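You operate a simulated robot arm through the tools that you are given. There is no shell and no other tool.

You are at the controls of a simulated robot arm. One attempt, no reset.

## Task
Strap down the long tube on the cart, wheel it to BAY and brake it.
Fine: strap knob at HELD, gauge in the green, strapped before it rolls.

The check looks at the end state, three seconds after you hand in, the way a careful person would. Anything else that was tipped, shoved, dropped, spilled or broken makes it a failure.

## Robot
A 7-joint arm with a two-finger parallel gripper, fixed in place. Base frame: the origin is at the foot of the arm, x ahead of it, y to its left, z up. Lengths are in m, angles in rad, forces in N, time in s.
Its first joint turns from -2.601 to 2.601 rad. Payload 3.5 kg.
Tool frame: the origin (TCP) lies between the finger pads and is the grasp point; the fingertips stand 0.023 m ahead of it; z points along the fingers, y is the line along which they close. Largest opening 0.094 m; finger width 0.038, thickness 0.01; the body of the gripper, 0.054 by 0.096 m, starts 0.039 m behind the TCP.
Orientation is that of the tool frame in the base frame, as [roll, pitch, yaw] about the fixed x, y, z axes, in that order (R = Rz(yaw) Ry(pitch) Rx(roll)). With the fingers straight down and closing along the base's y, the tool's x points along the base's -x, its y along +y and its z along -z.

## Interface
- The arm moves only by the tool send_rows. Its argument "deltas" is a list of rows, each a list of 3 entries, a list of its own where there are three numbers: the turn, a rotation vector about the tool's x, y, z in units of 180 degrees (1.0 is 180 degrees), then the shift along the tool's x, y, z in units of 150 mm (1.0 is 150 mm), then the gripper command, from -1 (fully open) to 1 (shut), values between in proportion. In form: [[[ax, ay, az], [tx, ty, tz], claw], ...]. A call has 1 to 20 rows; each row is the pose to reach, as a shift and turn from the pose commanded when the call began, along the tool's axes at that moment. A call with a number of a shift or a turn outside -1 to 1 is refused whole. Rows are played at 5 a second. More than 0.05 m and 0.15 rad between two rows, or a gripper value outside its range, and nothing of the call is played. A pose out of reach is approached as far as the arm can. The call stops where the force on the tool passes 40 N (or 10 N more than at its start, if that is more) or the arm is blocked; 0.2 s more then pass. Each finger travels about 0.153 m/s and halts on what it meets, pressing with about 28 N; the grip force reading is that of the motor and also rises with nothing between the fingers. The clock runs only during rows and for 0.2 s after the last one: add rows that repeat a pose to give the fingers time. The reply holds the time, the measured pose of the TCP, the force on the tool along the base axes, the opening and the grip force, in the units named above and with some noise, with the torque about the TCP (base axes, N m) and any sound that the robot's microphone picked up.
- Cameras (640 x 400 px; columns grow to the right, rows downward): "scene" is fixed at [0.0427, 0.6532, 1.1378]; the picture's right is [-0.19, -0.98, 0.00], its down [-0.36, 0.07, -0.93] and it looks along [0.91, -0.18, -0.37] (base axes); focal length 364 px, centre (320, 200). "wrist" rides on the gripper at [0.086, 0.016, -0.074] in the tool frame; the picture's right is [-0.18, 0.98, 0.00], its down [-0.58, -0.11, -0.81] and it looks along [-0.79, -0.15, 0.59] (tool axes); focal length 243 px, centre (320, 200). There is no depth. A picture from a camera that has moved, and an enlarged one, comes with that camera's place and axes in the base frame and with its lens. The place of the scene camera against the robot may be out by one fixed shift of up to 0.018 m in any direction.
- grab_frame(camera): a new picture of that camera. It takes no simulated time.
- inspect(camera, box): a new picture of the part [left, top, right, bottom] of that camera's present view, enlarged. It takes no simulated time.
- hand_in(): hands the job in; it is judged then, once.

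Places have to be worked out from the pictures, the camera data and where the tool is seen. Open the gripper and draw the arm clear of the work before you hand the job in, unless the task says otherwise.

The tools are called after ">>>" as a command line: name --argument value ..., lists and objects as JSON in quotes. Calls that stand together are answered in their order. send_rows: Moves the arm, as the interface text tells. Its arguments: {"type":"object","properties":{"deltas":{"type":"array","items":{"type":"array"}}},"required":["deltas"]} The other tools are called the same way: grab_frame (camera) takes a picture; inspect (camera, box) takes an enlarged picture of a part of a camera's view; hand_in () hands the job in.

At the start:

```text
t: 0.0
tool_pos: [0.8314, 0.2975, 0.9656]
tool_rot: [-3.141, 0.0, -3.141]
ft_force: [-0.5, 0.0, 0.0]
moment: [-0.02, 0.02, -0.03]
opening: 0.0939
grasp_force: 0.0
```

scene: 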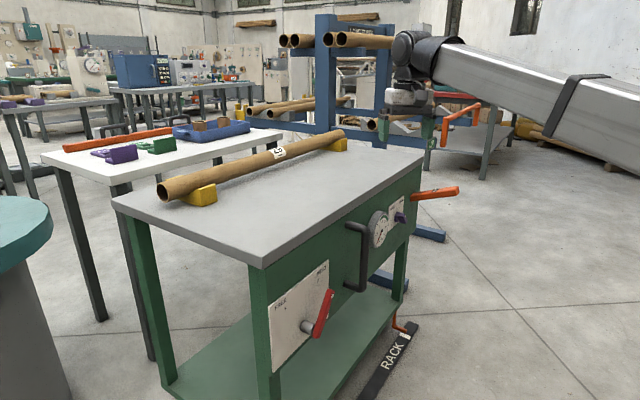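
wrist: 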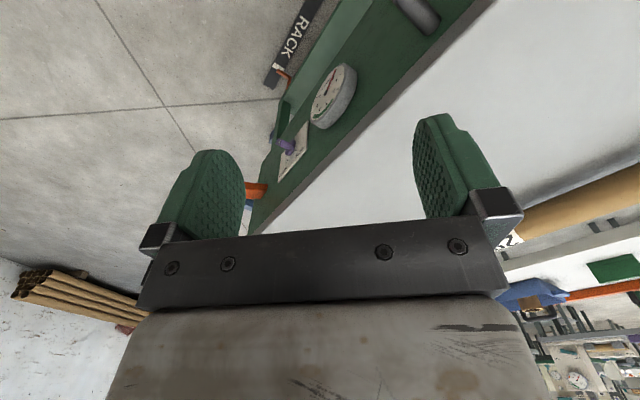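

The opening pictures show a cart with a tube on yellow cradles, a dial gauge, a red lever on a white plate, a purple knob and orange handles. I'll enlarge the relevant parts first.

>>> inspect --camera "scene" --box '[240, 240, 360, 380]'

>>> inspect --camera "scene" --box '[330, 170, 470, 260]'

>>> inspect --camera "scene" --box '[140, 110, 360, 220]'

>>> inspect --camera "scene" --box '[330, 260, 450, 400]'

>>> inspect --camera "wrist" --box '[220, 0, 480, 220]'

>>> inspect --camera "scene" --box '[380, 70, 520, 190]'

>>> inspect --camera "scene" --box '[0, 90, 280, 200]'

```text
2.86 times, centred on (300, 310) of scene
camera zoom: at [0.0427, 0.6532, 1.1378], right [-0.19, -0.98, 0.0], down [-0.36, 0.07, -0.93], along [0.91, -0.18, -0.37], focal length 1039 px, centre (377, -114)
```

zoom: 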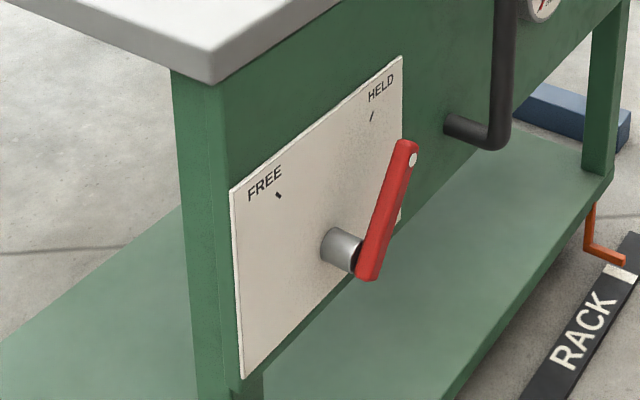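

```text
4.44 times, centred on (400, 215) of scene
camera zoom: at [0.0427, 0.6532, 1.1378], right [-0.19, -0.98, 0.0], down [-0.36, 0.07, -0.93], along [0.91, -0.18, -0.37], focal length 1616 px, centre (-36, 133)
```

zoom: 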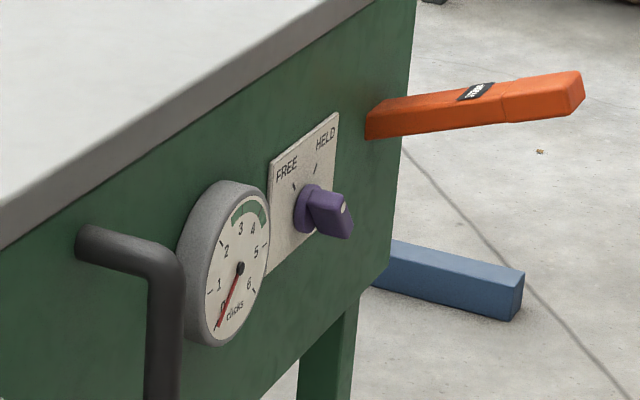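

```text
2.91 times, centred on (250, 165) of scene
camera zoom: at [0.0427, 0.6532, 1.1378], right [-0.19, -0.98, 0.0], down [-0.36, 0.07, -0.93], along [0.91, -0.18, -0.37], focal length 1058 px, centre (524, 302)
```

zoom: 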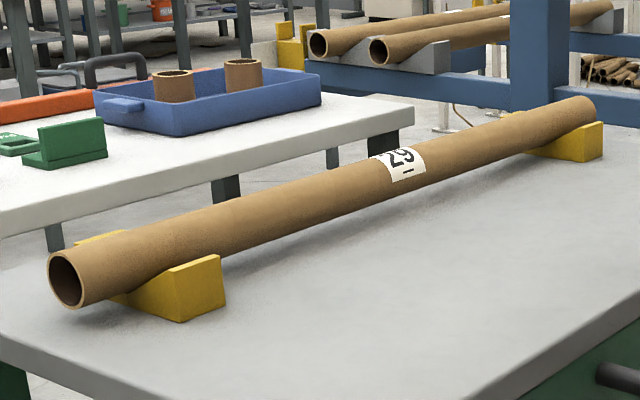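

```text
2.86 times, centred on (390, 330) of scene
camera zoom: at [0.0427, 0.6532, 1.1378], right [-0.19, -0.98, 0.0], down [-0.36, 0.07, -0.93], along [0.91, -0.18, -0.37], focal length 1039 px, centre (120, -171)
```

zoom: 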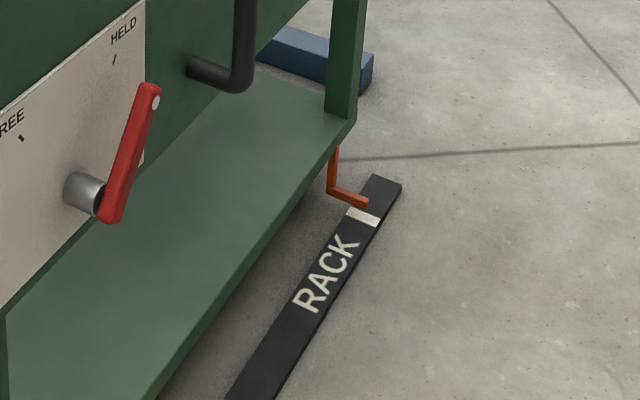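

```text
1.82 times, centred on (350, 110) of wrist
camera zoom: at [0.7448, 0.313, 1.0404], right [0.18, 0.98, 0.0], down [0.58, -0.11, 0.81], along [0.79, -0.15, -0.59], focal length 441 px, centre (266, 364)
```

zoom: 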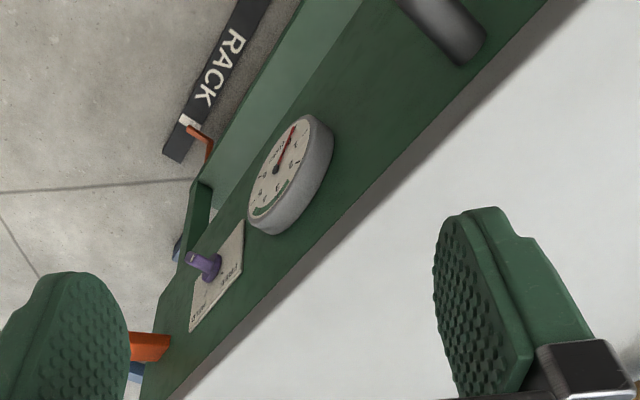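

```text
3.33 times, centred on (450, 130) of scene
camera zoom: at [0.0427, 0.6532, 1.1378], right [-0.19, -0.98, 0.0], down [-0.36, 0.07, -0.93], along [0.91, -0.18, -0.37], focal length 1212 px, centre (-113, 433)
```

zoom: 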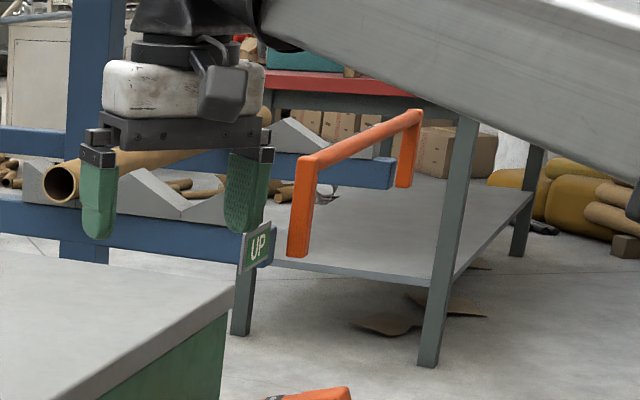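

```text
2.29 times, centred on (140, 145) of scene
camera zoom: at [0.0427, 0.6532, 1.1378], right [-0.19, -0.98, 0.0], down [-0.36, 0.07, -0.93], along [0.91, -0.18, -0.37], focal length 831 px, centre (731, 326)
```

zoom: 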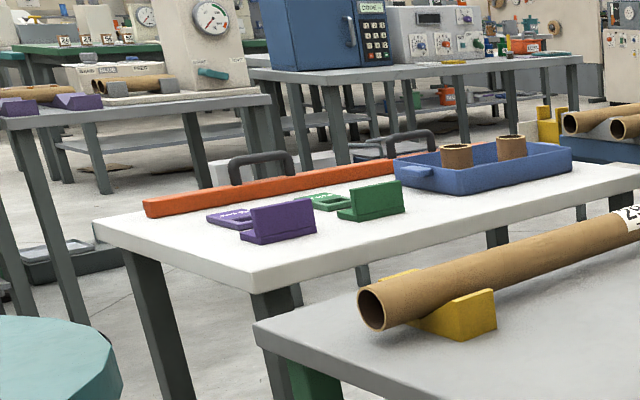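

The gauge triangulates to about (0.97, 0.28, 0.65), and the cart's long side faces the arm at about 45°. I'll zoom harder to read the labels and markings.

>>> inspect --camera "scene" --box '[385, 190, 425, 230]'

>>> inspect --camera "scene" --box '[405, 175, 465, 215]'

>>> inspect --camera "scene" --box '[365, 205, 395, 255]'

>>> inspect --camera "wrist" --box '[240, 50, 370, 200]'

>>> inspect --camera "scene" --box '[420, 90, 500, 160]'

>>> inspect --camera "wrist" --box '[480, 120, 640, 330]'

>>> inspect --camera "scene" --box '[0, 180, 200, 400]'

```text
10.00 times, centred on (405, 210) of scene
camera zoom: at [0.0427, 0.6532, 1.1378], right [-0.19, -0.98, 0.0], down [-0.36, 0.07, -0.93], along [0.91, -0.18, -0.37], focal length 3636 px, centre (-530, 100)
```

zoom: 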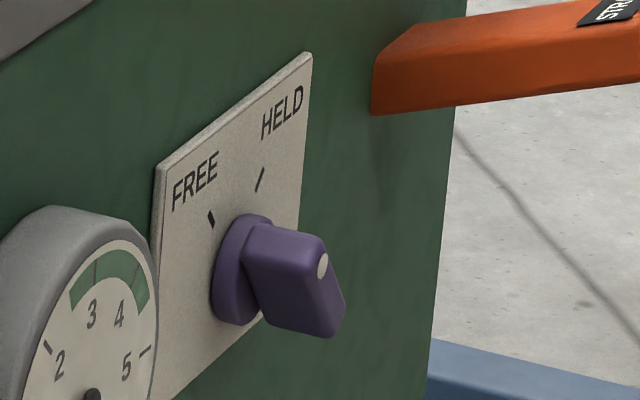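

```text
10.00 times, centred on (435, 195) of scene
camera zoom: at [0.0427, 0.6532, 1.1378], right [-0.19, -0.98, 0.0], down [-0.36, 0.07, -0.93], along [0.91, -0.18, -0.37], focal length 3636 px, centre (-830, 250)
```

zoom: 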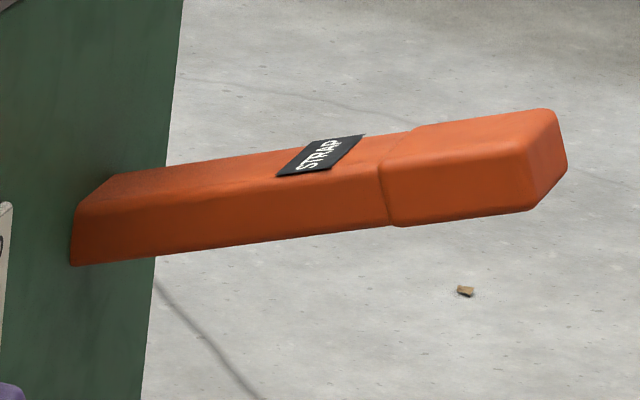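

```text
8.00 times, centred on (380, 230) of scene
camera zoom: at [0.0427, 0.6532, 1.1378], right [-0.19, -0.98, 0.0], down [-0.36, 0.07, -0.93], along [0.91, -0.18, -0.37], focal length 2909 px, centre (-160, -40)
```

zoom: 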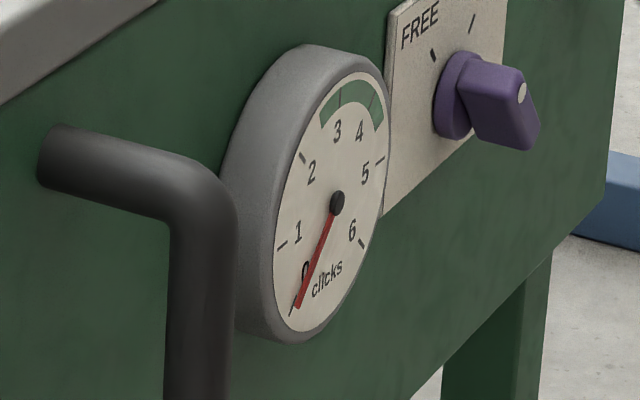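

```text
2.67 times, centred on (305, 125) of wrist
camera zoom: at [0.7448, 0.313, 1.0404], right [0.18, 0.98, 0.0], down [0.58, -0.11, 0.81], along [0.79, -0.15, -0.59], focal length 647 px, centre (360, 400)
```

zoom: 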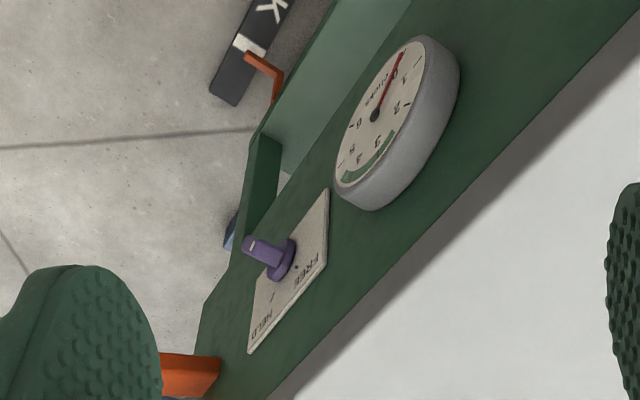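

```text
5.71 times, centred on (460, 125) of scene
camera zoom: at [0.0427, 0.6532, 1.1378], right [-0.19, -0.98, 0.0], down [-0.36, 0.07, -0.93], along [0.91, -0.18, -0.37], focal length 2078 px, centre (-480, 629)
```

zoom: 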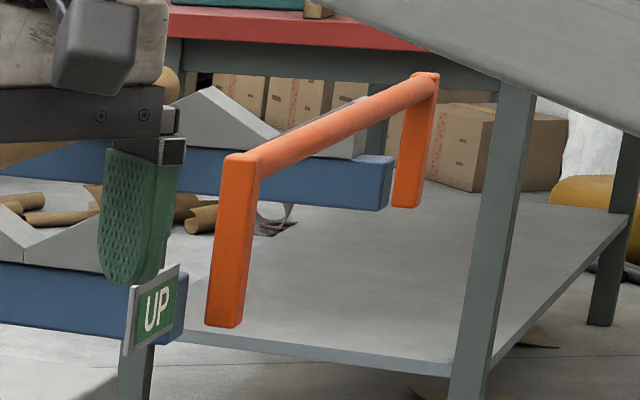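

```text
1.90 times, centred on (560, 225) of wrist
camera zoom: at [0.7448, 0.313, 1.0404], right [0.18, 0.98, 0.0], down [0.58, -0.11, 0.81], along [0.79, -0.15, -0.59], focal length 462 px, centre (-137, 152)
```

zoom: 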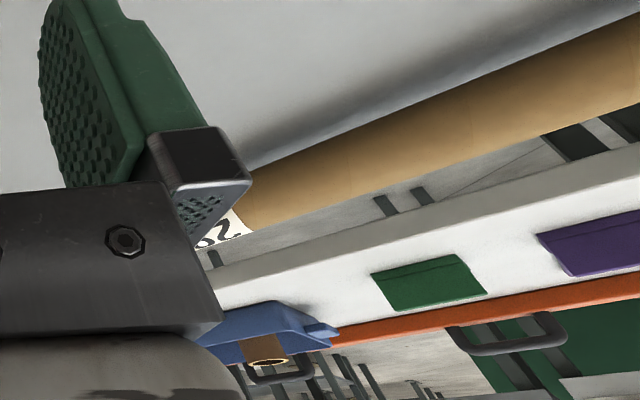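

```text
1.82 times, centred on (100, 290) of scene
camera zoom: at [0.0427, 0.6532, 1.1378], right [-0.19, -0.98, 0.0], down [-0.36, 0.07, -0.93], along [0.91, -0.18, -0.37], focal length 661 px, centre (720, 36)
```

zoom: 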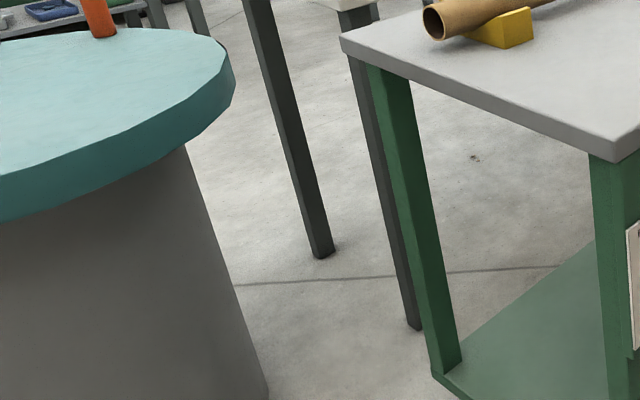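

The orange lever is labelled STRAP, the gauge reads 0 clicks with green at about 3–4, the purple knob sits at FREE, and the red lever (the brake) looks to be at HELD. BAY is out of view, so I'll turn the wrist camera left to find it.

>>> send_rows --deltas '[[[0, 0, -0.045], [0, 0, 0], -1], [[0, 0, -0.09], [0, 0, 0], -1], [[0, 0, -0.135], [0, 0, 0], -1], [[0, 0, -0.18], [0, 0, 0], -1], [[0, 0, -0.225], [0, 0, 0], -1], [[0, 0, -0.27], [0, 0, 0], -1], [[0, 0, -0.315], [0, 0, 0], -1], [[0, 0, -0.36], [0, 0, 0], -1], [[0, 0, -0.405], [0, 0, 0], -1], [[0, 0, -0.45], [0, 0, 0], -1]]'

>>> grab_frame --camera "wrist"

>>> grab_frame --camera "scene"

```text
t: 2.2
tool_pos: [0.8308, 0.2969, 0.9645]
tool_rot: [3.141, 0.0, -1.726]
ft_force: [-0.1, 0.4, -0.7]
moment: [0.0, 0.01, -0.02]
opening: 0.0942
grasp_force: 0.1
```

```text
taken
camera wrist: at [0.8025, 0.2138, 1.04], right [-0.94, 0.33, 0.0], down [0.2, 0.56, 0.81], along [0.27, 0.76, -0.59], focal length 243 px, centre (320, 200)
```

wrist: 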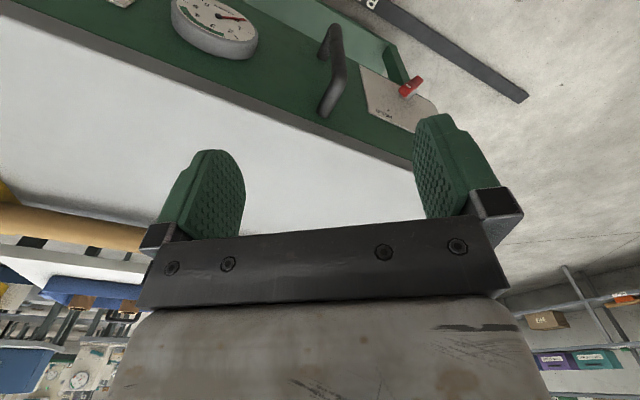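

```text
taken
```

scene: 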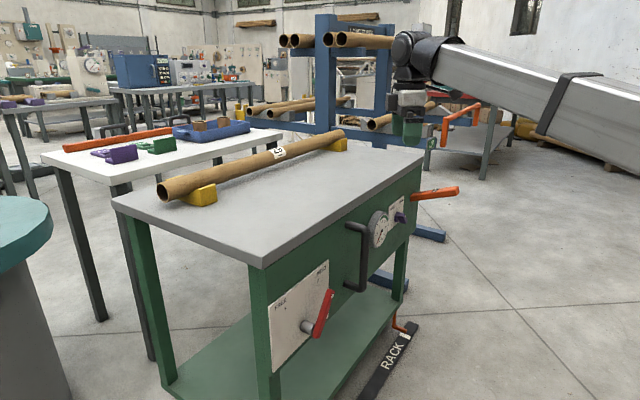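

The floor strip runs on to the left along the cart's direction. I'll enlarge it to look for a BAY mark.

>>> inspect --camera "wrist" --box '[340, 0, 640, 200]'

>>> inspect --camera "wrist" --box '[340, 40, 460, 140]'

```text
2.00 times, centred on (490, 100) of wrist
camera zoom: at [0.8025, 0.2138, 1.04], right [-0.94, 0.33, 0.0], down [0.2, 0.56, 0.81], along [0.27, 0.76, -0.59], focal length 485 px, centre (-20, 400)
```

zoom: 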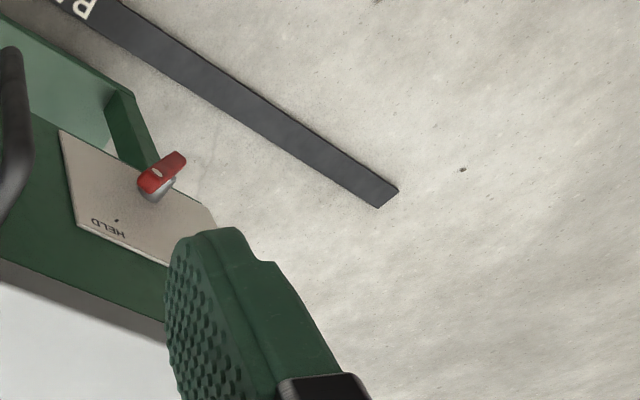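

```text
4.00 times, centred on (400, 90) of wrist
camera zoom: at [0.8025, 0.2138, 1.04], right [-0.94, 0.33, 0.0], down [0.2, 0.56, 0.81], along [0.27, 0.76, -0.59], focal length 970 px, centre (0, 640)
```

zoom: 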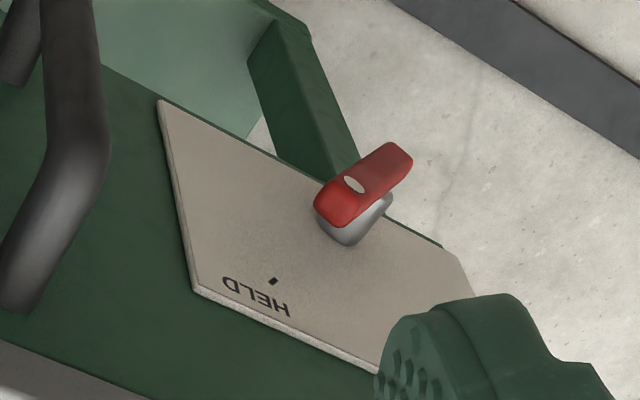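

The strip ends to the left with no BAY mark. I'll turn the camera to the right side to look there.

>>> send_rows --deltas '[[[0, 0, 0.045], [0, 0, 0], -1], [[0, 0, 0.09], [0, 0, 0], -1], [[0, 0, 0.135], [0, 0, 0], -1], [[0, 0, 0.18], [0, 0, 0], -1], [[0, 0, 0.225], [0, 0, 0], -1], [[0, 0, 0.27], [0, 0, 0], -1], [[0, 0, 0.315], [0, 0, 0], -1], [[0, 0, 0.36], [0, 0, 0], -1], [[0, 0, 0.405], [0, 0, 0], -1], [[0, 0, 0.45], [0, 0, 0], -1], [[0, 0, 0.495], [0, 0, 0], -1], [[0, 0, 0.54], [0, 0, 0], -1], [[0, 0, 0.585], [0, 0, 0], -1], [[0, 0, 0.63], [0, 0, 0], -1], [[0, 0, 0.675], [0, 0, 0], -1], [[0, 0, 0.72], [0, 0, 0], -1], [[0, 0, 0.765], [0, 0, 0], -1]]'

>>> grab_frame --camera "wrist"

>>> grab_frame --camera "scene"

```text
t: 5.8
tool_pos: [0.8321, 0.296, 0.9653]
tool_rot: [3.141, 0.001, 2.15]
ft_force: [-1.3, -0.2, -0.2]
moment: [0.0, 0.0, 0.03]
opening: 0.094
grasp_force: 0.1
```

```text
taken
camera wrist: at [0.7979, 0.3783, 1.0402], right [0.92, 0.38, 0.0], down [0.23, -0.55, 0.81], along [0.31, -0.74, -0.59], focal length 243 px, centre (320, 200)
```

wrist: 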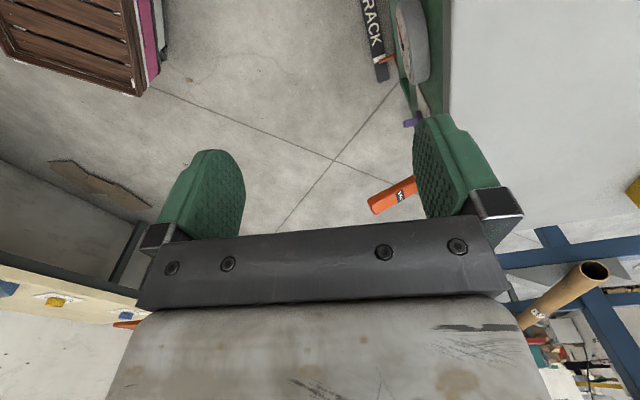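

```text
taken
```

scene: 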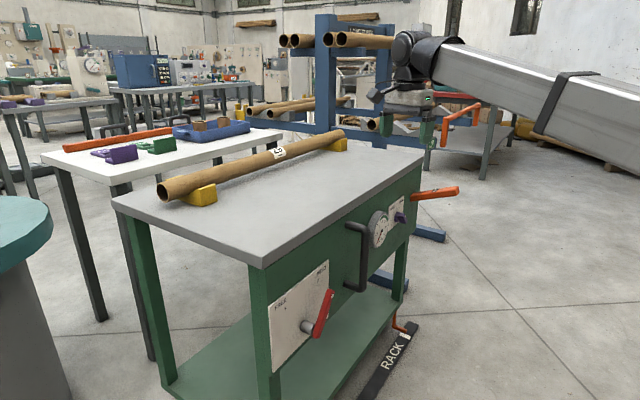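

No BAY on the right either. But the letter seen at the top of the left view lies near (0.74, 0.53), which is too far along the strip to belong to RACK, so it may be BAY. I'll pull back and look straight at the cart's side and the strip.

>>> send_rows --deltas '[[[0, 0, -0.0442], [0.02, -0.077, 0], -1], [[0, 0, -0.0884], [0.04, -0.154, 0], -1], [[0, 0, -0.1326], [0.06, -0.231, 0], -1], [[0, 0, -0.1768], [0.08, -0.308, 0], -1], [[0, 0, -0.221], [0.1, -0.385, 0], -1], [[0, 0, -0.2652], [0.12, -0.462, 0], -1], [[0, 0, -0.3094], [0.14, -0.539, 0], -1], [[0, 0, -0.3536], [0.16, -0.616, 0], -1], [[0, 0, -0.3978], [0.18, -0.693, 0], -1], [[0, 0, -0.442], [0.2, -0.77, 0], -1], [[0, 0, -0.4862], [0.22, -0.847, 0], -1], [[0, 0, -0.5304], [0.24, -0.924, 0], -1], [[0, 0, -0.5746], [0.26, -1.0, 0], -1]]'

>>> grab_frame --camera "wrist"

```text
t: 8.6
tool_pos: [0.6841, 0.2481, 0.9655]
tool_rot: [3.141, -0.001, -2.324]
ft_force: [0.8, 0.4, 0.6]
moment: [-0.01, 0.01, -0.05]
opening: 0.0942
grasp_force: 0.0
```

```text
taken
camera wrist: at [0.6139, 0.1944, 1.0399], right [-0.59, 0.81, 0.0], down [0.48, 0.35, 0.81], along [0.65, 0.48, -0.59], focal length 243 px, centre (320, 200)
```

wrist: 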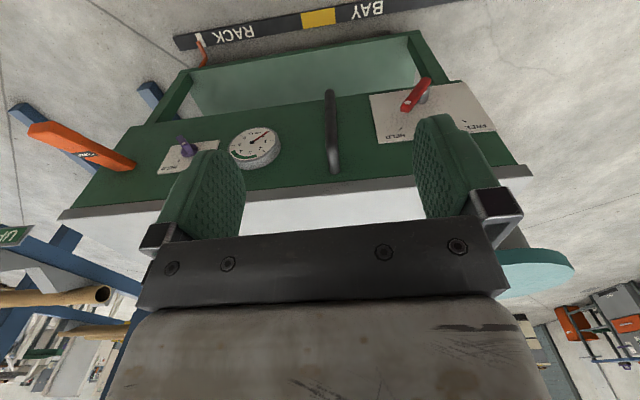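

The strip holds a white RACK band with the cart's orange pointer at it, and a yellow BAY band about 0.46 m further left. So the cart slides about 0.46 m along (-0.71, 0.70). I'll look closely at the controls from here.

>>> inspect --camera "wrist" --box '[20, 100, 220, 220]'

>>> inspect --camera "wrist" --box '[300, 60, 540, 200]'

>>> inspect --camera "wrist" --box '[160, 0, 420, 90]'

>>> inspect --camera "wrist" --box '[200, 80, 380, 200]'

```text
3.20 times, centred on (120, 160) of wrist
camera zoom: at [0.6139, 0.1944, 1.0399], right [-0.59, 0.81, 0.0], down [0.48, 0.35, 0.81], along [0.65, 0.48, -0.59], focal length 776 px, centre (960, 328)
```

zoom: 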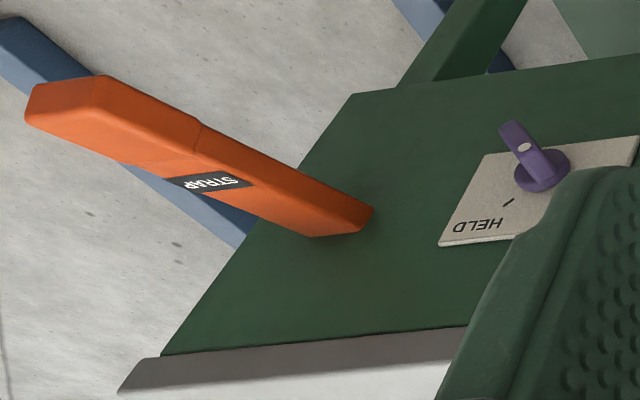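

```text
2.67 times, centred on (420, 130) of wrist
camera zoom: at [0.6139, 0.1944, 1.0399], right [-0.59, 0.81, 0.0], down [0.48, 0.35, 0.81], along [0.65, 0.48, -0.59], focal length 647 px, centre (53, 387)
```

zoom: 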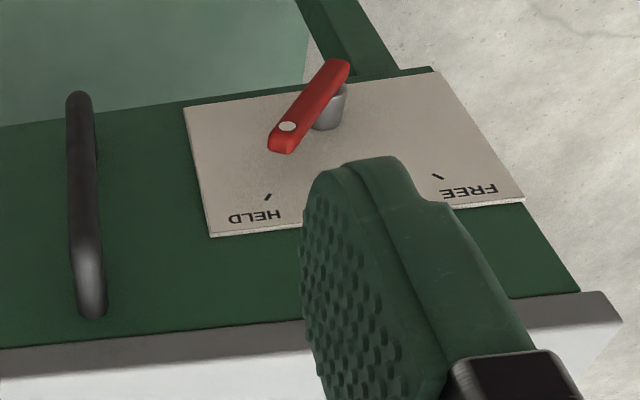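

```text
2.46 times, centred on (290, 45) of wrist
camera zoom: at [0.6139, 0.1944, 1.0399], right [-0.59, 0.81, 0.0], down [0.48, 0.35, 0.81], along [0.65, 0.48, -0.59], focal length 597 px, centre (394, 582)
```

zoom: 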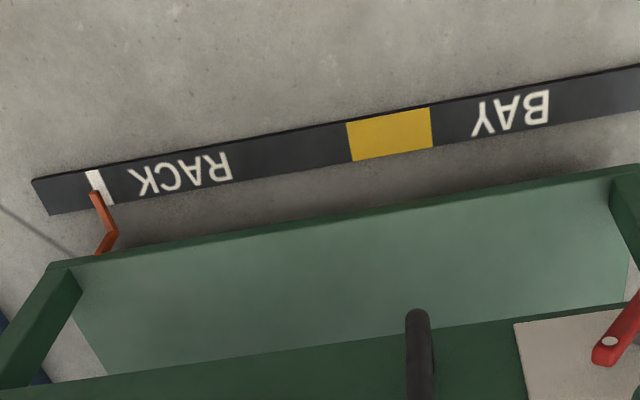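

```text
3.33 times, centred on (290, 140) of wrist
camera zoom: at [0.6139, 0.1944, 1.0399], right [-0.59, 0.81, 0.0], down [0.48, 0.35, 0.81], along [0.65, 0.48, -0.59], focal length 809 px, centre (420, 400)
```

zoom: 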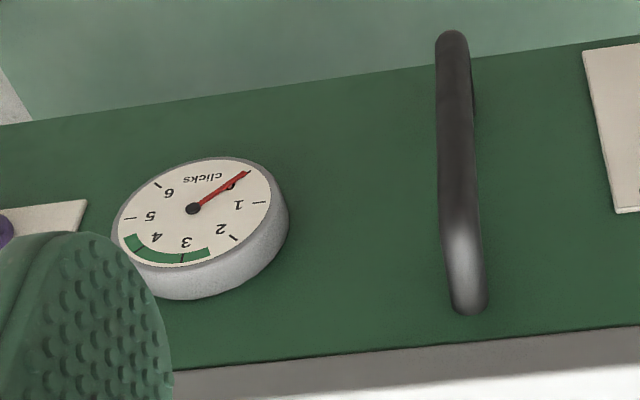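

Handle, strap lever, knob and brake lever are now located. The teal round stand to the left may sit in the cart's path, so I'll inspect it and then move the camera left to place it.

>>> inspect --camera "wrist" --box '[440, 160, 640, 340]'

>>> send_rows --deltas '[[[0, 0, -0.04], [0, 0.1, 0], -1], [[0, 0, -0.08], [0, 0.2, 0], -1], [[0, 0, -0.12], [0, 0.3, 0], -1], [[0, 0, -0.16], [0, 0.4, 0], -1], [[0, 0, -0.2], [0, 0.5, 0], -1], [[0, 0, -0.22], [0, 0.6, 0], -1], [[0, 0, -0.22], [0, 0.7, 0], -1], [[0, 0, -0.22], [0, 0.8, 0], -1], [[0, 0, -0.22], [0, 0.9, 0], -1], [[0, 0, -0.22], [0, 1.0, 0], -1]]'

>>> grab_frame --camera "wrist"

```text
2.22 times, centred on (540, 250) of wrist
camera zoom: at [0.6139, 0.1944, 1.0399], right [-0.59, 0.81, 0.0], down [0.48, 0.35, 0.81], along [0.65, 0.48, -0.59], focal length 539 px, centre (-169, 89)
```

zoom: 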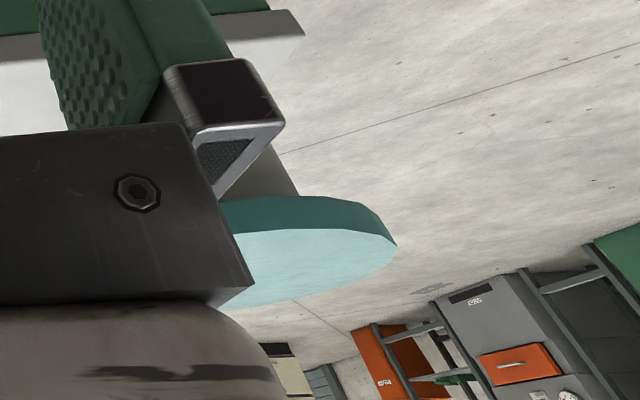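

```text
t: 10.8
tool_pos: [0.5744, 0.3498, 0.9665]
tool_rot: [3.141, 0.0, -1.634]
ft_force: [-0.2, 0.5, 0.0]
moment: [-0.03, 0.01, 0.0]
opening: 0.0938
grasp_force: 0.0
```

```text
taken
camera wrist: at [0.5531, 0.2648, 1.0405], right [-0.97, 0.25, 0.0], down [0.15, 0.57, 0.81], along [0.2, 0.78, -0.59], focal length 243 px, centre (320, 200)
```

wrist: 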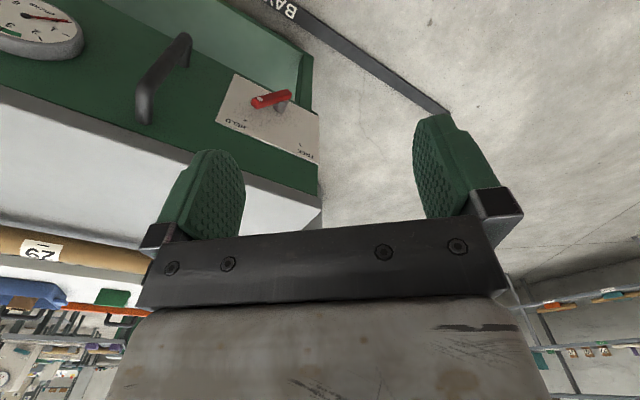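

The gripper hides the stand from here. I'll tip the tool up about 33° so the camera looks more level toward it.

>>> send_rows --deltas '[[[0, -0.045, 0], [0, 0, 0], -1], [[0, -0.09, 0], [0, 0, 0], -1], [[0, -0.135, 0], [0, 0, 0], -1], [[0, -0.18, 0], [0, 0, 0], -1]]'

>>> grab_frame --camera "wrist"

```text
t: 11.8
tool_pos: [0.5749, 0.3496, 0.9655]
tool_rot: [3.139, 0.567, -1.634]
ft_force: [-1.0, 0.0, 0.5]
moment: [-0.01, -0.01, -0.02]
opening: 0.0938
grasp_force: 0.1
```

```text
taken
camera wrist: at [0.5515, 0.2385, 0.9823], right [-0.97, 0.22, 0.1], down [0.11, 0.05, 0.99], along [0.21, 0.97, -0.07], focal length 243 px, centre (320, 200)
```

wrist: 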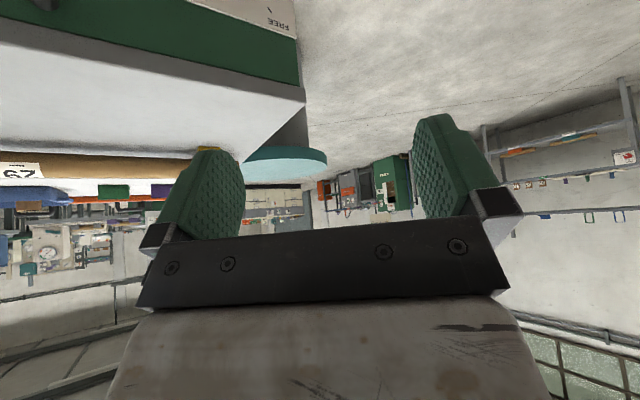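

The disc is visible between the cart corner and the finger; I'll enlarge to get its outline and the cart corner.

>>> inspect --camera "wrist" --box '[220, 80, 360, 220]'

```text
2.86 times, centred on (290, 150) of wrist
camera zoom: at [0.5515, 0.2385, 0.9823], right [-0.97, 0.22, 0.1], down [0.11, 0.05, 0.99], along [0.21, 0.97, -0.07], focal length 693 px, centre (406, 343)
```

zoom: 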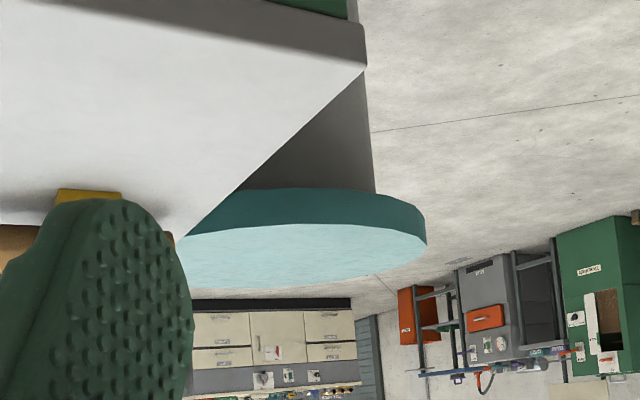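

The stand's disc works out at about (1.08, 1.54), radius 0.29 and 0.69 high, so it is just behind the cart's swept path, which looks clear. Next I move right in front of the cart and turn the tool to face the panel, fingers closing vertically, ready for the STRAP lever.

>>> send_rows --deltas '[[[-0.0005, -0.0191, 0.0385], [0.045, -0.061, -0.029], -1], [[-0.001, -0.0383, 0.0769], [0.09, -0.122, -0.058], -1], [[-0.0015, -0.0574, 0.1154], [0.135, -0.183, -0.086], -1], [[-0.002, -0.0766, 0.1539], [0.18, -0.244, -0.115], -1], [[-0.0025, -0.0957, 0.1923], [0.226, -0.306, -0.144], -1], [[-0.003, -0.1149, 0.2308], [0.271, -0.367, -0.172], -1], [[-0.0035, -0.134, 0.2693], [0.316, -0.428, -0.201], -1], [[-0.004, -0.1532, 0.3078], [0.361, -0.489, -0.23], -1], [[-0.0045, -0.1723, 0.3462], [0.406, -0.55, -0.259], -1], [[-0.005, -0.1914, 0.3847], [0.451, -0.611, -0.288], -1], [[-0.0055, -0.2106, 0.4232], [0.496, -0.672, -0.316], -1], [[-0.006, -0.2297, 0.4616], [0.541, -0.733, -0.345], -1], [[-0.0065, -0.2489, 0.5001], [0.587, -0.795, -0.374], -1], [[-0.007, -0.268, 0.5386], [0.632, -0.856, -0.402], -1], [[-0.0075, -0.2872, 0.577], [0.677, -0.917, -0.431], -1], [[-0.008, -0.3063, 0.6155], [0.722, -0.978, -0.46], -1]]'

>>> grab_frame --camera "wrist"

>>> grab_frame --camera "scene"

```text
t: 15.2
tool_pos: [0.7143, 0.2119, 0.9663]
tool_rot: [1.957, 0.0, 2.355]
ft_force: [-0.6, 0.6, -0.5]
moment: [-0.01, 0.02, 0.01]
opening: 0.0941
grasp_force: 0.0
```

```text
taken
camera wrist: at [0.6084, 0.2282, 1.0097], right [0.39, 0.13, 0.91], down [-0.15, -0.97, 0.2], along [0.91, -0.21, -0.36], focal length 243 px, centre (320, 200)
```

wrist: 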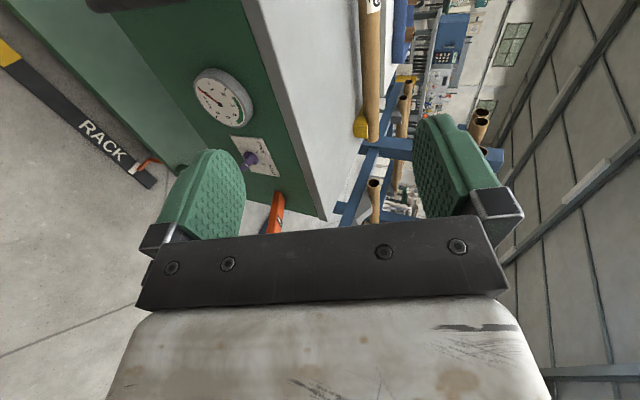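

```text
taken
```

scene: 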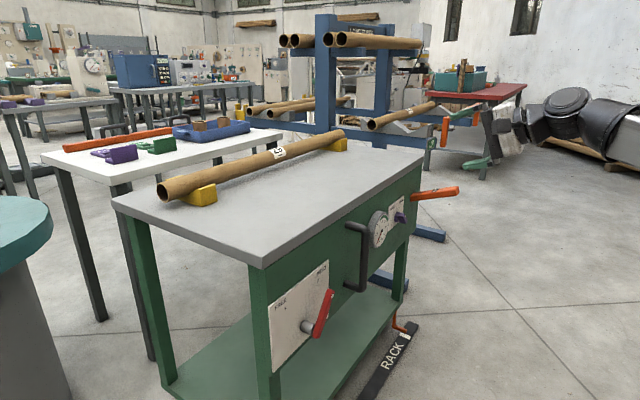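

The tool now faces the panel as intended. I continue right along the cart toward the STRAP lever, keeping clear of the panel.

>>> send_rows --deltas '[[[0, 0, 0], [-0.2, -0.04, 0], -1], [[0, 0, 0], [-0.4, -0.08, 0], -1], [[0, 0, 0], [-0.6, -0.12, 0], -1], [[0, 0, 0], [-0.8, -0.16, 0], -1], [[0, 0, 0], [-1.0, -0.2, 0], -1]]'

>>> send_rows --deltas '[[[0, 0, 0], [-0.2, -0.1, 0], -1], [[0, 0, 0], [-0.4, -0.2, 0], -1], [[0, 0, 0], [-0.6, -0.3, 0], -1], [[0, 0, 0], [-0.8, -0.4, 0], -1], [[0, 0, 0], [-1.0, -0.5, 0], -1]]'

>>> grab_frame --camera "wrist"

>>> grab_frame --camera "scene"

```text
t: 16.4
tool_pos: [0.8122, 0.0989, 0.9377]
tool_rot: [1.956, 0.002, 2.358]
ft_force: [-0.7, -0.4, 0.7]
moment: [-0.04, -0.02, -0.02]
opening: 0.0941
grasp_force: 0.2
```

```text
t: 17.6
tool_pos: [0.8979, -0.0279, 0.8679]
tool_rot: [1.955, 0.003, 2.359]
ft_force: [0.8, 0.1, -0.9]
moment: [-0.03, -0.04, 0.0]
opening: 0.0941
grasp_force: 0.0
```

```text
taken
camera wrist: at [0.7927, -0.0112, 0.9117], right [0.39, 0.13, 0.91], down [-0.14, -0.97, 0.2], along [0.91, -0.21, -0.36], focal length 243 px, centre (320, 200)
```

wrist: 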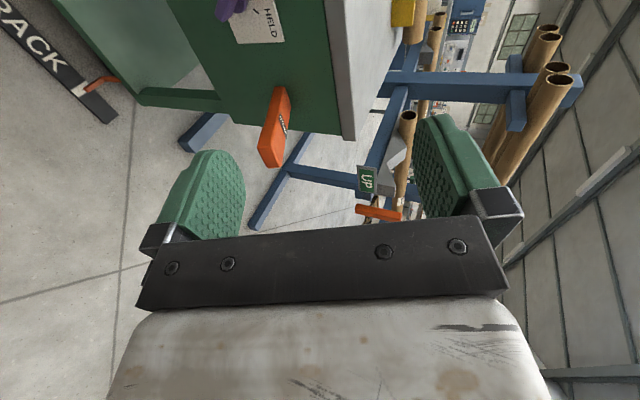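

```text
taken
```

scene: 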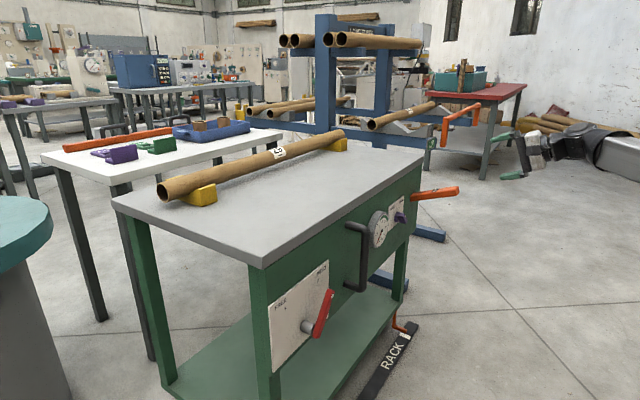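

I'm closing on the lever; I'll enlarge it to refine its location from this viewpoint.

>>> inspect --camera "wrist" --box '[210, 0, 360, 180]'

```text
2.22 times, centred on (285, 90) of wrist
camera zoom: at [0.7927, -0.0112, 0.9117], right [0.39, 0.13, 0.91], down [-0.14, -0.97, 0.2], along [0.91, -0.21, -0.36], focal length 539 px, centre (398, 444)
```

zoom: 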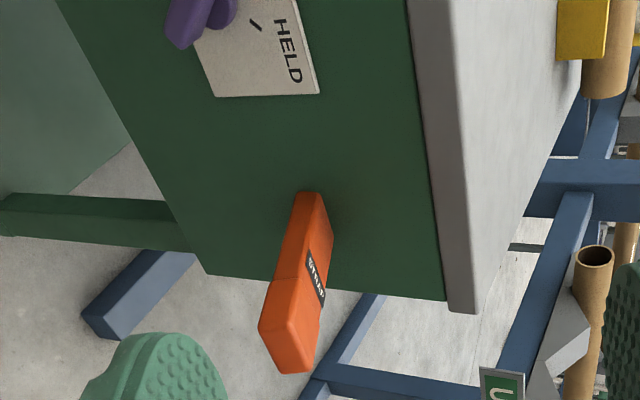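

From two wrist views the lever tip is near (1.085, -0.03, 0.715) and its base near (1.18, 0.08, 0.658), so it slopes up about 22° toward me. I go to a standoff 8 cm before its tip, in line with it.

>>> send_rows --deltas '[[[0, 0, 0], [-0.174, -0.124, 0.131], -1], [[0, 0, 0], [-0.348, -0.248, 0.261], -1], [[0, 0, 0], [-0.521, -0.371, 0.392], -1], [[0, 0, 0], [-0.695, -0.495, 0.522], -1], [[0, 0, 0], [-0.869, -0.619, 0.653], -1], [[0, 0, 0], [-0.869, -0.619, 0.653], -1]]'

>>> grab_frame --camera "wrist"

>>> inspect --camera "scene" --box '[380, 140, 560, 260]'

```text
t: 19.0
tool_pos: [1.0287, -0.0785, 0.7449]
tool_rot: [1.957, 0.0, 2.358]
ft_force: [0.2, -0.6, 0.0]
moment: [0.01, -0.02, 0.02]
opening: 0.094
grasp_force: 0.1
```

```text
taken
camera wrist: at [0.9238, -0.0616, 0.7892], right [0.39, 0.13, 0.91], down [-0.14, -0.97, 0.2], along [0.91, -0.21, -0.36], focal length 243 px, centre (320, 200)
```

wrist: 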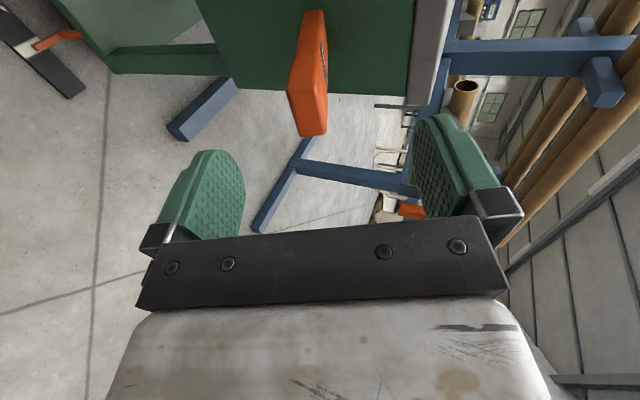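

```text
3.33 times, centred on (470, 200) of scene
camera zoom: at [0.0427, 0.6532, 1.1378], right [-0.19, -0.98, 0.0], down [-0.36, 0.07, -0.93], along [0.91, -0.18, -0.37], focal length 1212 px, centre (-180, 200)
```

zoom: 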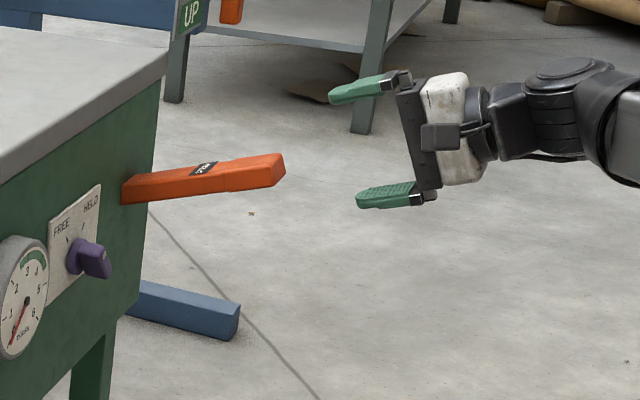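

Combining both views, the lever tip seems about 3 cm further right and 1 cm lower than my tool axis. I shift there and check by parallax.

>>> send_rows --deltas '[[[0, 0, 0], [-0.1, -0.035, 0], -1], [[0, 0, 0], [-0.2, -0.07, 0], -1], [[0, 0, 0], [-0.2, -0.07, 0], -1]]'

>>> inspect --camera "wrist" --box '[200, 0, 440, 180]'

>>> inspect --camera "scene" --box '[380, 140, 560, 260]'

```text
t: 19.8
tool_pos: [1.0486, -0.1026, 0.7349]
tool_rot: [1.957, 0.002, 2.357]
ft_force: [-0.2, -0.3, -0.6]
moment: [0.04, 0.01, 0.03]
opening: 0.0939
grasp_force: 0.1
```

```text
2.22 times, centred on (320, 90) of wrist
camera zoom: at [0.9431, -0.086, 0.7796], right [0.39, 0.13, 0.91], down [-0.14, -0.97, 0.2], along [0.91, -0.21, -0.36], focal length 539 px, centre (320, 444)
```

zoom: 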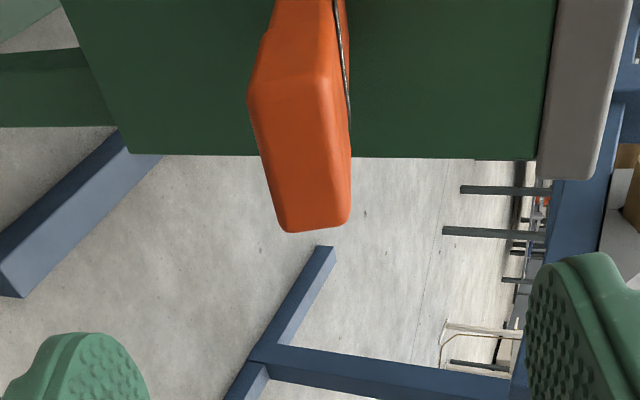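

```text
3.33 times, centred on (470, 200) of scene
camera zoom: at [0.0427, 0.6532, 1.1378], right [-0.19, -0.98, 0.0], down [-0.36, 0.07, -0.93], along [0.91, -0.18, -0.37], focal length 1212 px, centre (-180, 200)
```

zoom: 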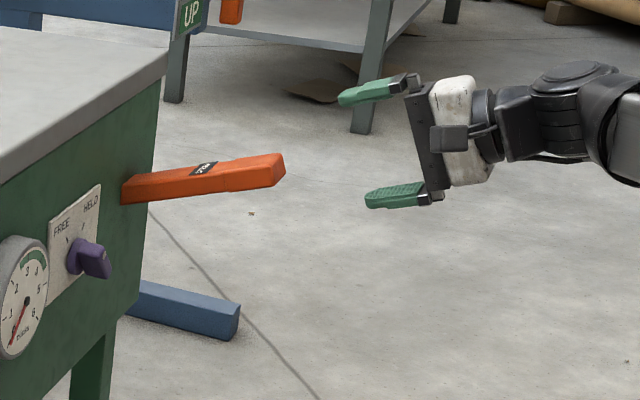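

The lever's far edge shifted consistently; the remaining lateral offset is about 1 cm. I correct by that much, lower slightly and approach 6 cm, then check again.

>>> send_rows --deltas '[[[0, 0, 0], [-0.08, -0.047, 0.1], -1], [[0, 0, 0], [-0.08, -0.047, 0.25], -1], [[0, 0, 0], [-0.08, -0.047, 0.4], -1], [[0, 0, 0], [-0.08, -0.047, 0.4], -1]]'

>>> grab_frame --camera "wrist"

>>> inspect --camera "scene" --box '[400, 150, 500, 230]'

```text
t: 20.8
tool_pos: [1.0945, -0.0761, 0.7071]
tool_rot: [1.957, 0.0, 2.359]
ft_force: [-0.3, -0.5, 0.2]
moment: [0.02, -0.03, 0.01]
opening: 0.0938
grasp_force: 0.2
```

```text
taken
camera wrist: at [0.9885, -0.059, 0.7511], right [0.39, 0.13, 0.91], down [-0.14, -0.97, 0.2], along [0.91, -0.21, -0.36], focal length 243 px, centre (320, 200)
```

wrist: 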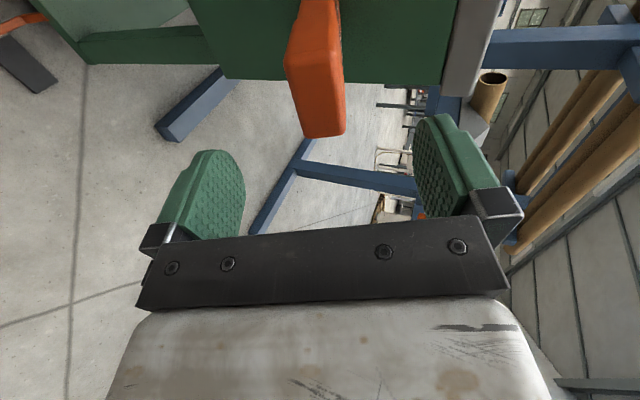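

```text
5.00 times, centred on (450, 190) of scene
camera zoom: at [0.0427, 0.6532, 1.1378], right [-0.19, -0.98, 0.0], down [-0.36, 0.07, -0.93], along [0.91, -0.18, -0.37], focal length 1818 px, centre (-330, 250)
```

zoom: 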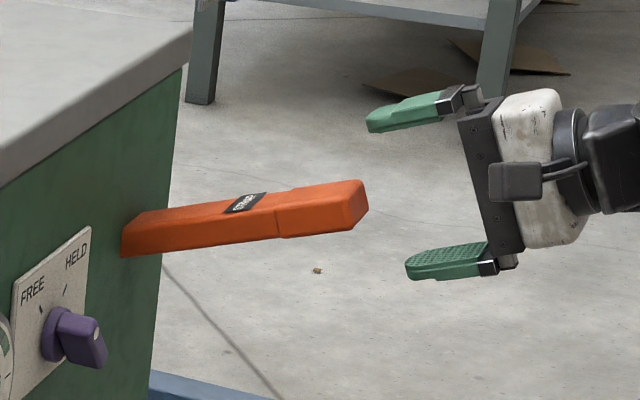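

Aligned in both views: the tip sits centred, about 5 cm ahead of the TCP. I advance 8.5 cm so the fingers straddle the lever grip.

>>> send_rows --deltas '[[[0, 0, 0], [0, 0, 0.12], -1], [[0, 0, 0], [0, 0, 0.24], -1], [[0, 0, 0], [0, 0, 0.36], -1], [[0, 0, 0], [0, 0, 0.47], -1], [[0, 0, 0], [0, 0, 0.56], -1], [[0, 0, 0], [0, 0, 0.56], -1]]'

>>> grab_frame --camera "wrist"

>>> inspect --camera "scene" --box '[400, 150, 500, 230]'

```text
t: 22.1
tool_pos: [1.1441, -0.0255, 0.6792]
tool_rot: [1.955, 0.003, 2.356]
ft_force: [-10.8, -9.1, 6.5]
moment: [0.16, -0.13, 0.15]
opening: 0.094
grasp_force: 0.1
stopped in row 6: the force on the tool passed its limit at 45 N (the readings are from after the stop); the commanded pose is now the measured one
```

```text
taken
camera wrist: at [1.0386, -0.0089, 0.7221], right [0.39, 0.13, 0.91], down [-0.15, -0.97, 0.2], along [0.91, -0.21, -0.36], focal length 243 px, centre (320, 200)
```

wrist: 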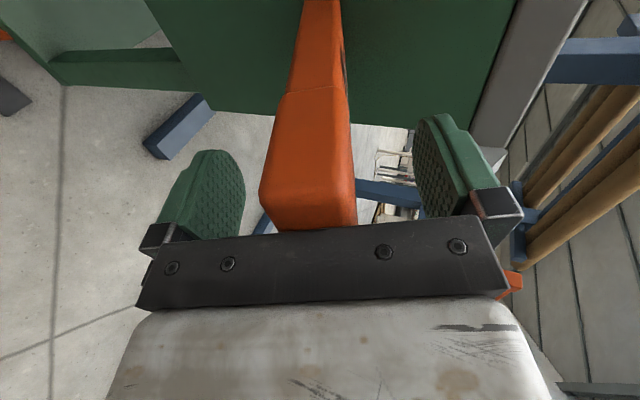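

```text
5.00 times, centred on (450, 190) of scene
camera zoom: at [0.0427, 0.6532, 1.1378], right [-0.19, -0.98, 0.0], down [-0.36, 0.07, -0.93], along [0.91, -0.18, -0.37], focal length 1818 px, centre (-330, 250)
```

zoom: 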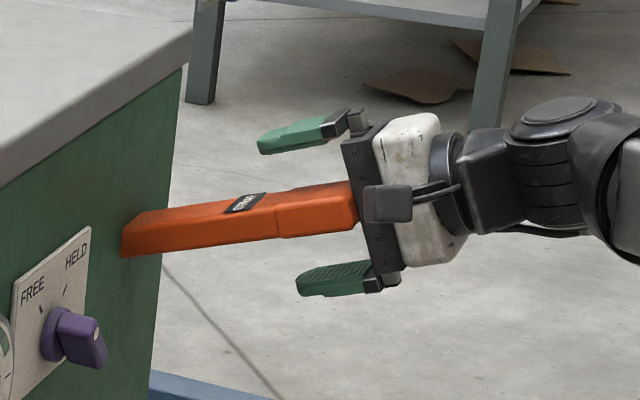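

The palm touched the lever's end and the call stopped, so the tip is 4 cm behind the TCP. I back off 1 cm and narrow the fingers to a loose cage around the lever.

>>> send_rows --deltas '[[[0, 0, 0], [0, 0, -0.04], -1], [[0, 0, 0], [0, 0, -0.08], -0.6], [[0, 0, 0], [0, 0, -0.08], -0.2], [[0, 0, 0], [0, 0, -0.08], -0.1], [[0, 0, 0], [0, 0, -0.08], -0.1]]'

>>> grab_frame --camera "wrist"

>>> inspect --camera "scene" --box '[360, 160, 480, 256]'

```text
t: 23.2
tool_pos: [1.1368, -0.0324, 0.6834]
tool_rot: [1.956, 0.001, 2.358]
ft_force: [0.7, 0.2, 0.4]
moment: [0.01, 0.02, 0.03]
opening: 0.0519
grasp_force: 0.0
```

```text
taken
camera wrist: at [1.0321, -0.0159, 0.7258], right [0.39, 0.13, 0.91], down [-0.15, -0.97, 0.2], along [0.91, -0.21, -0.36], focal length 243 px, centre (320, 200)
```

wrist: 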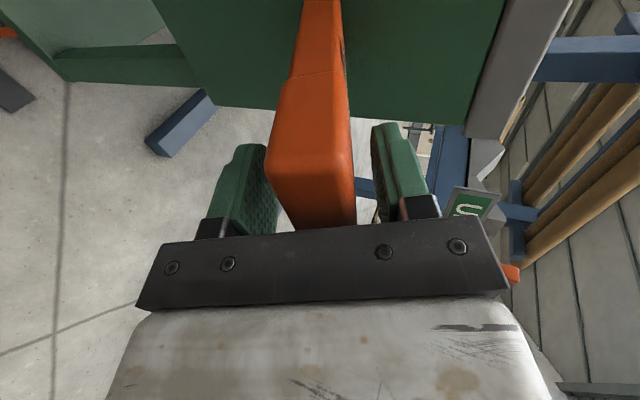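

```text
4.17 times, centred on (420, 208) of scene
camera zoom: at [0.0427, 0.6532, 1.1378], right [-0.19, -0.98, 0.0], down [-0.36, 0.07, -0.93], along [0.91, -0.18, -0.37], focal length 1515 px, centre (-97, 167)
```

zoom: 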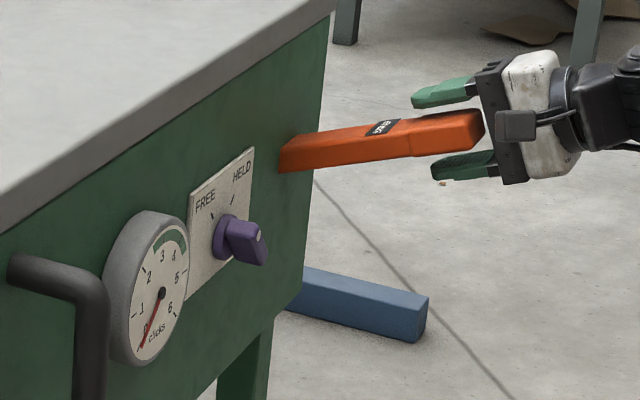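

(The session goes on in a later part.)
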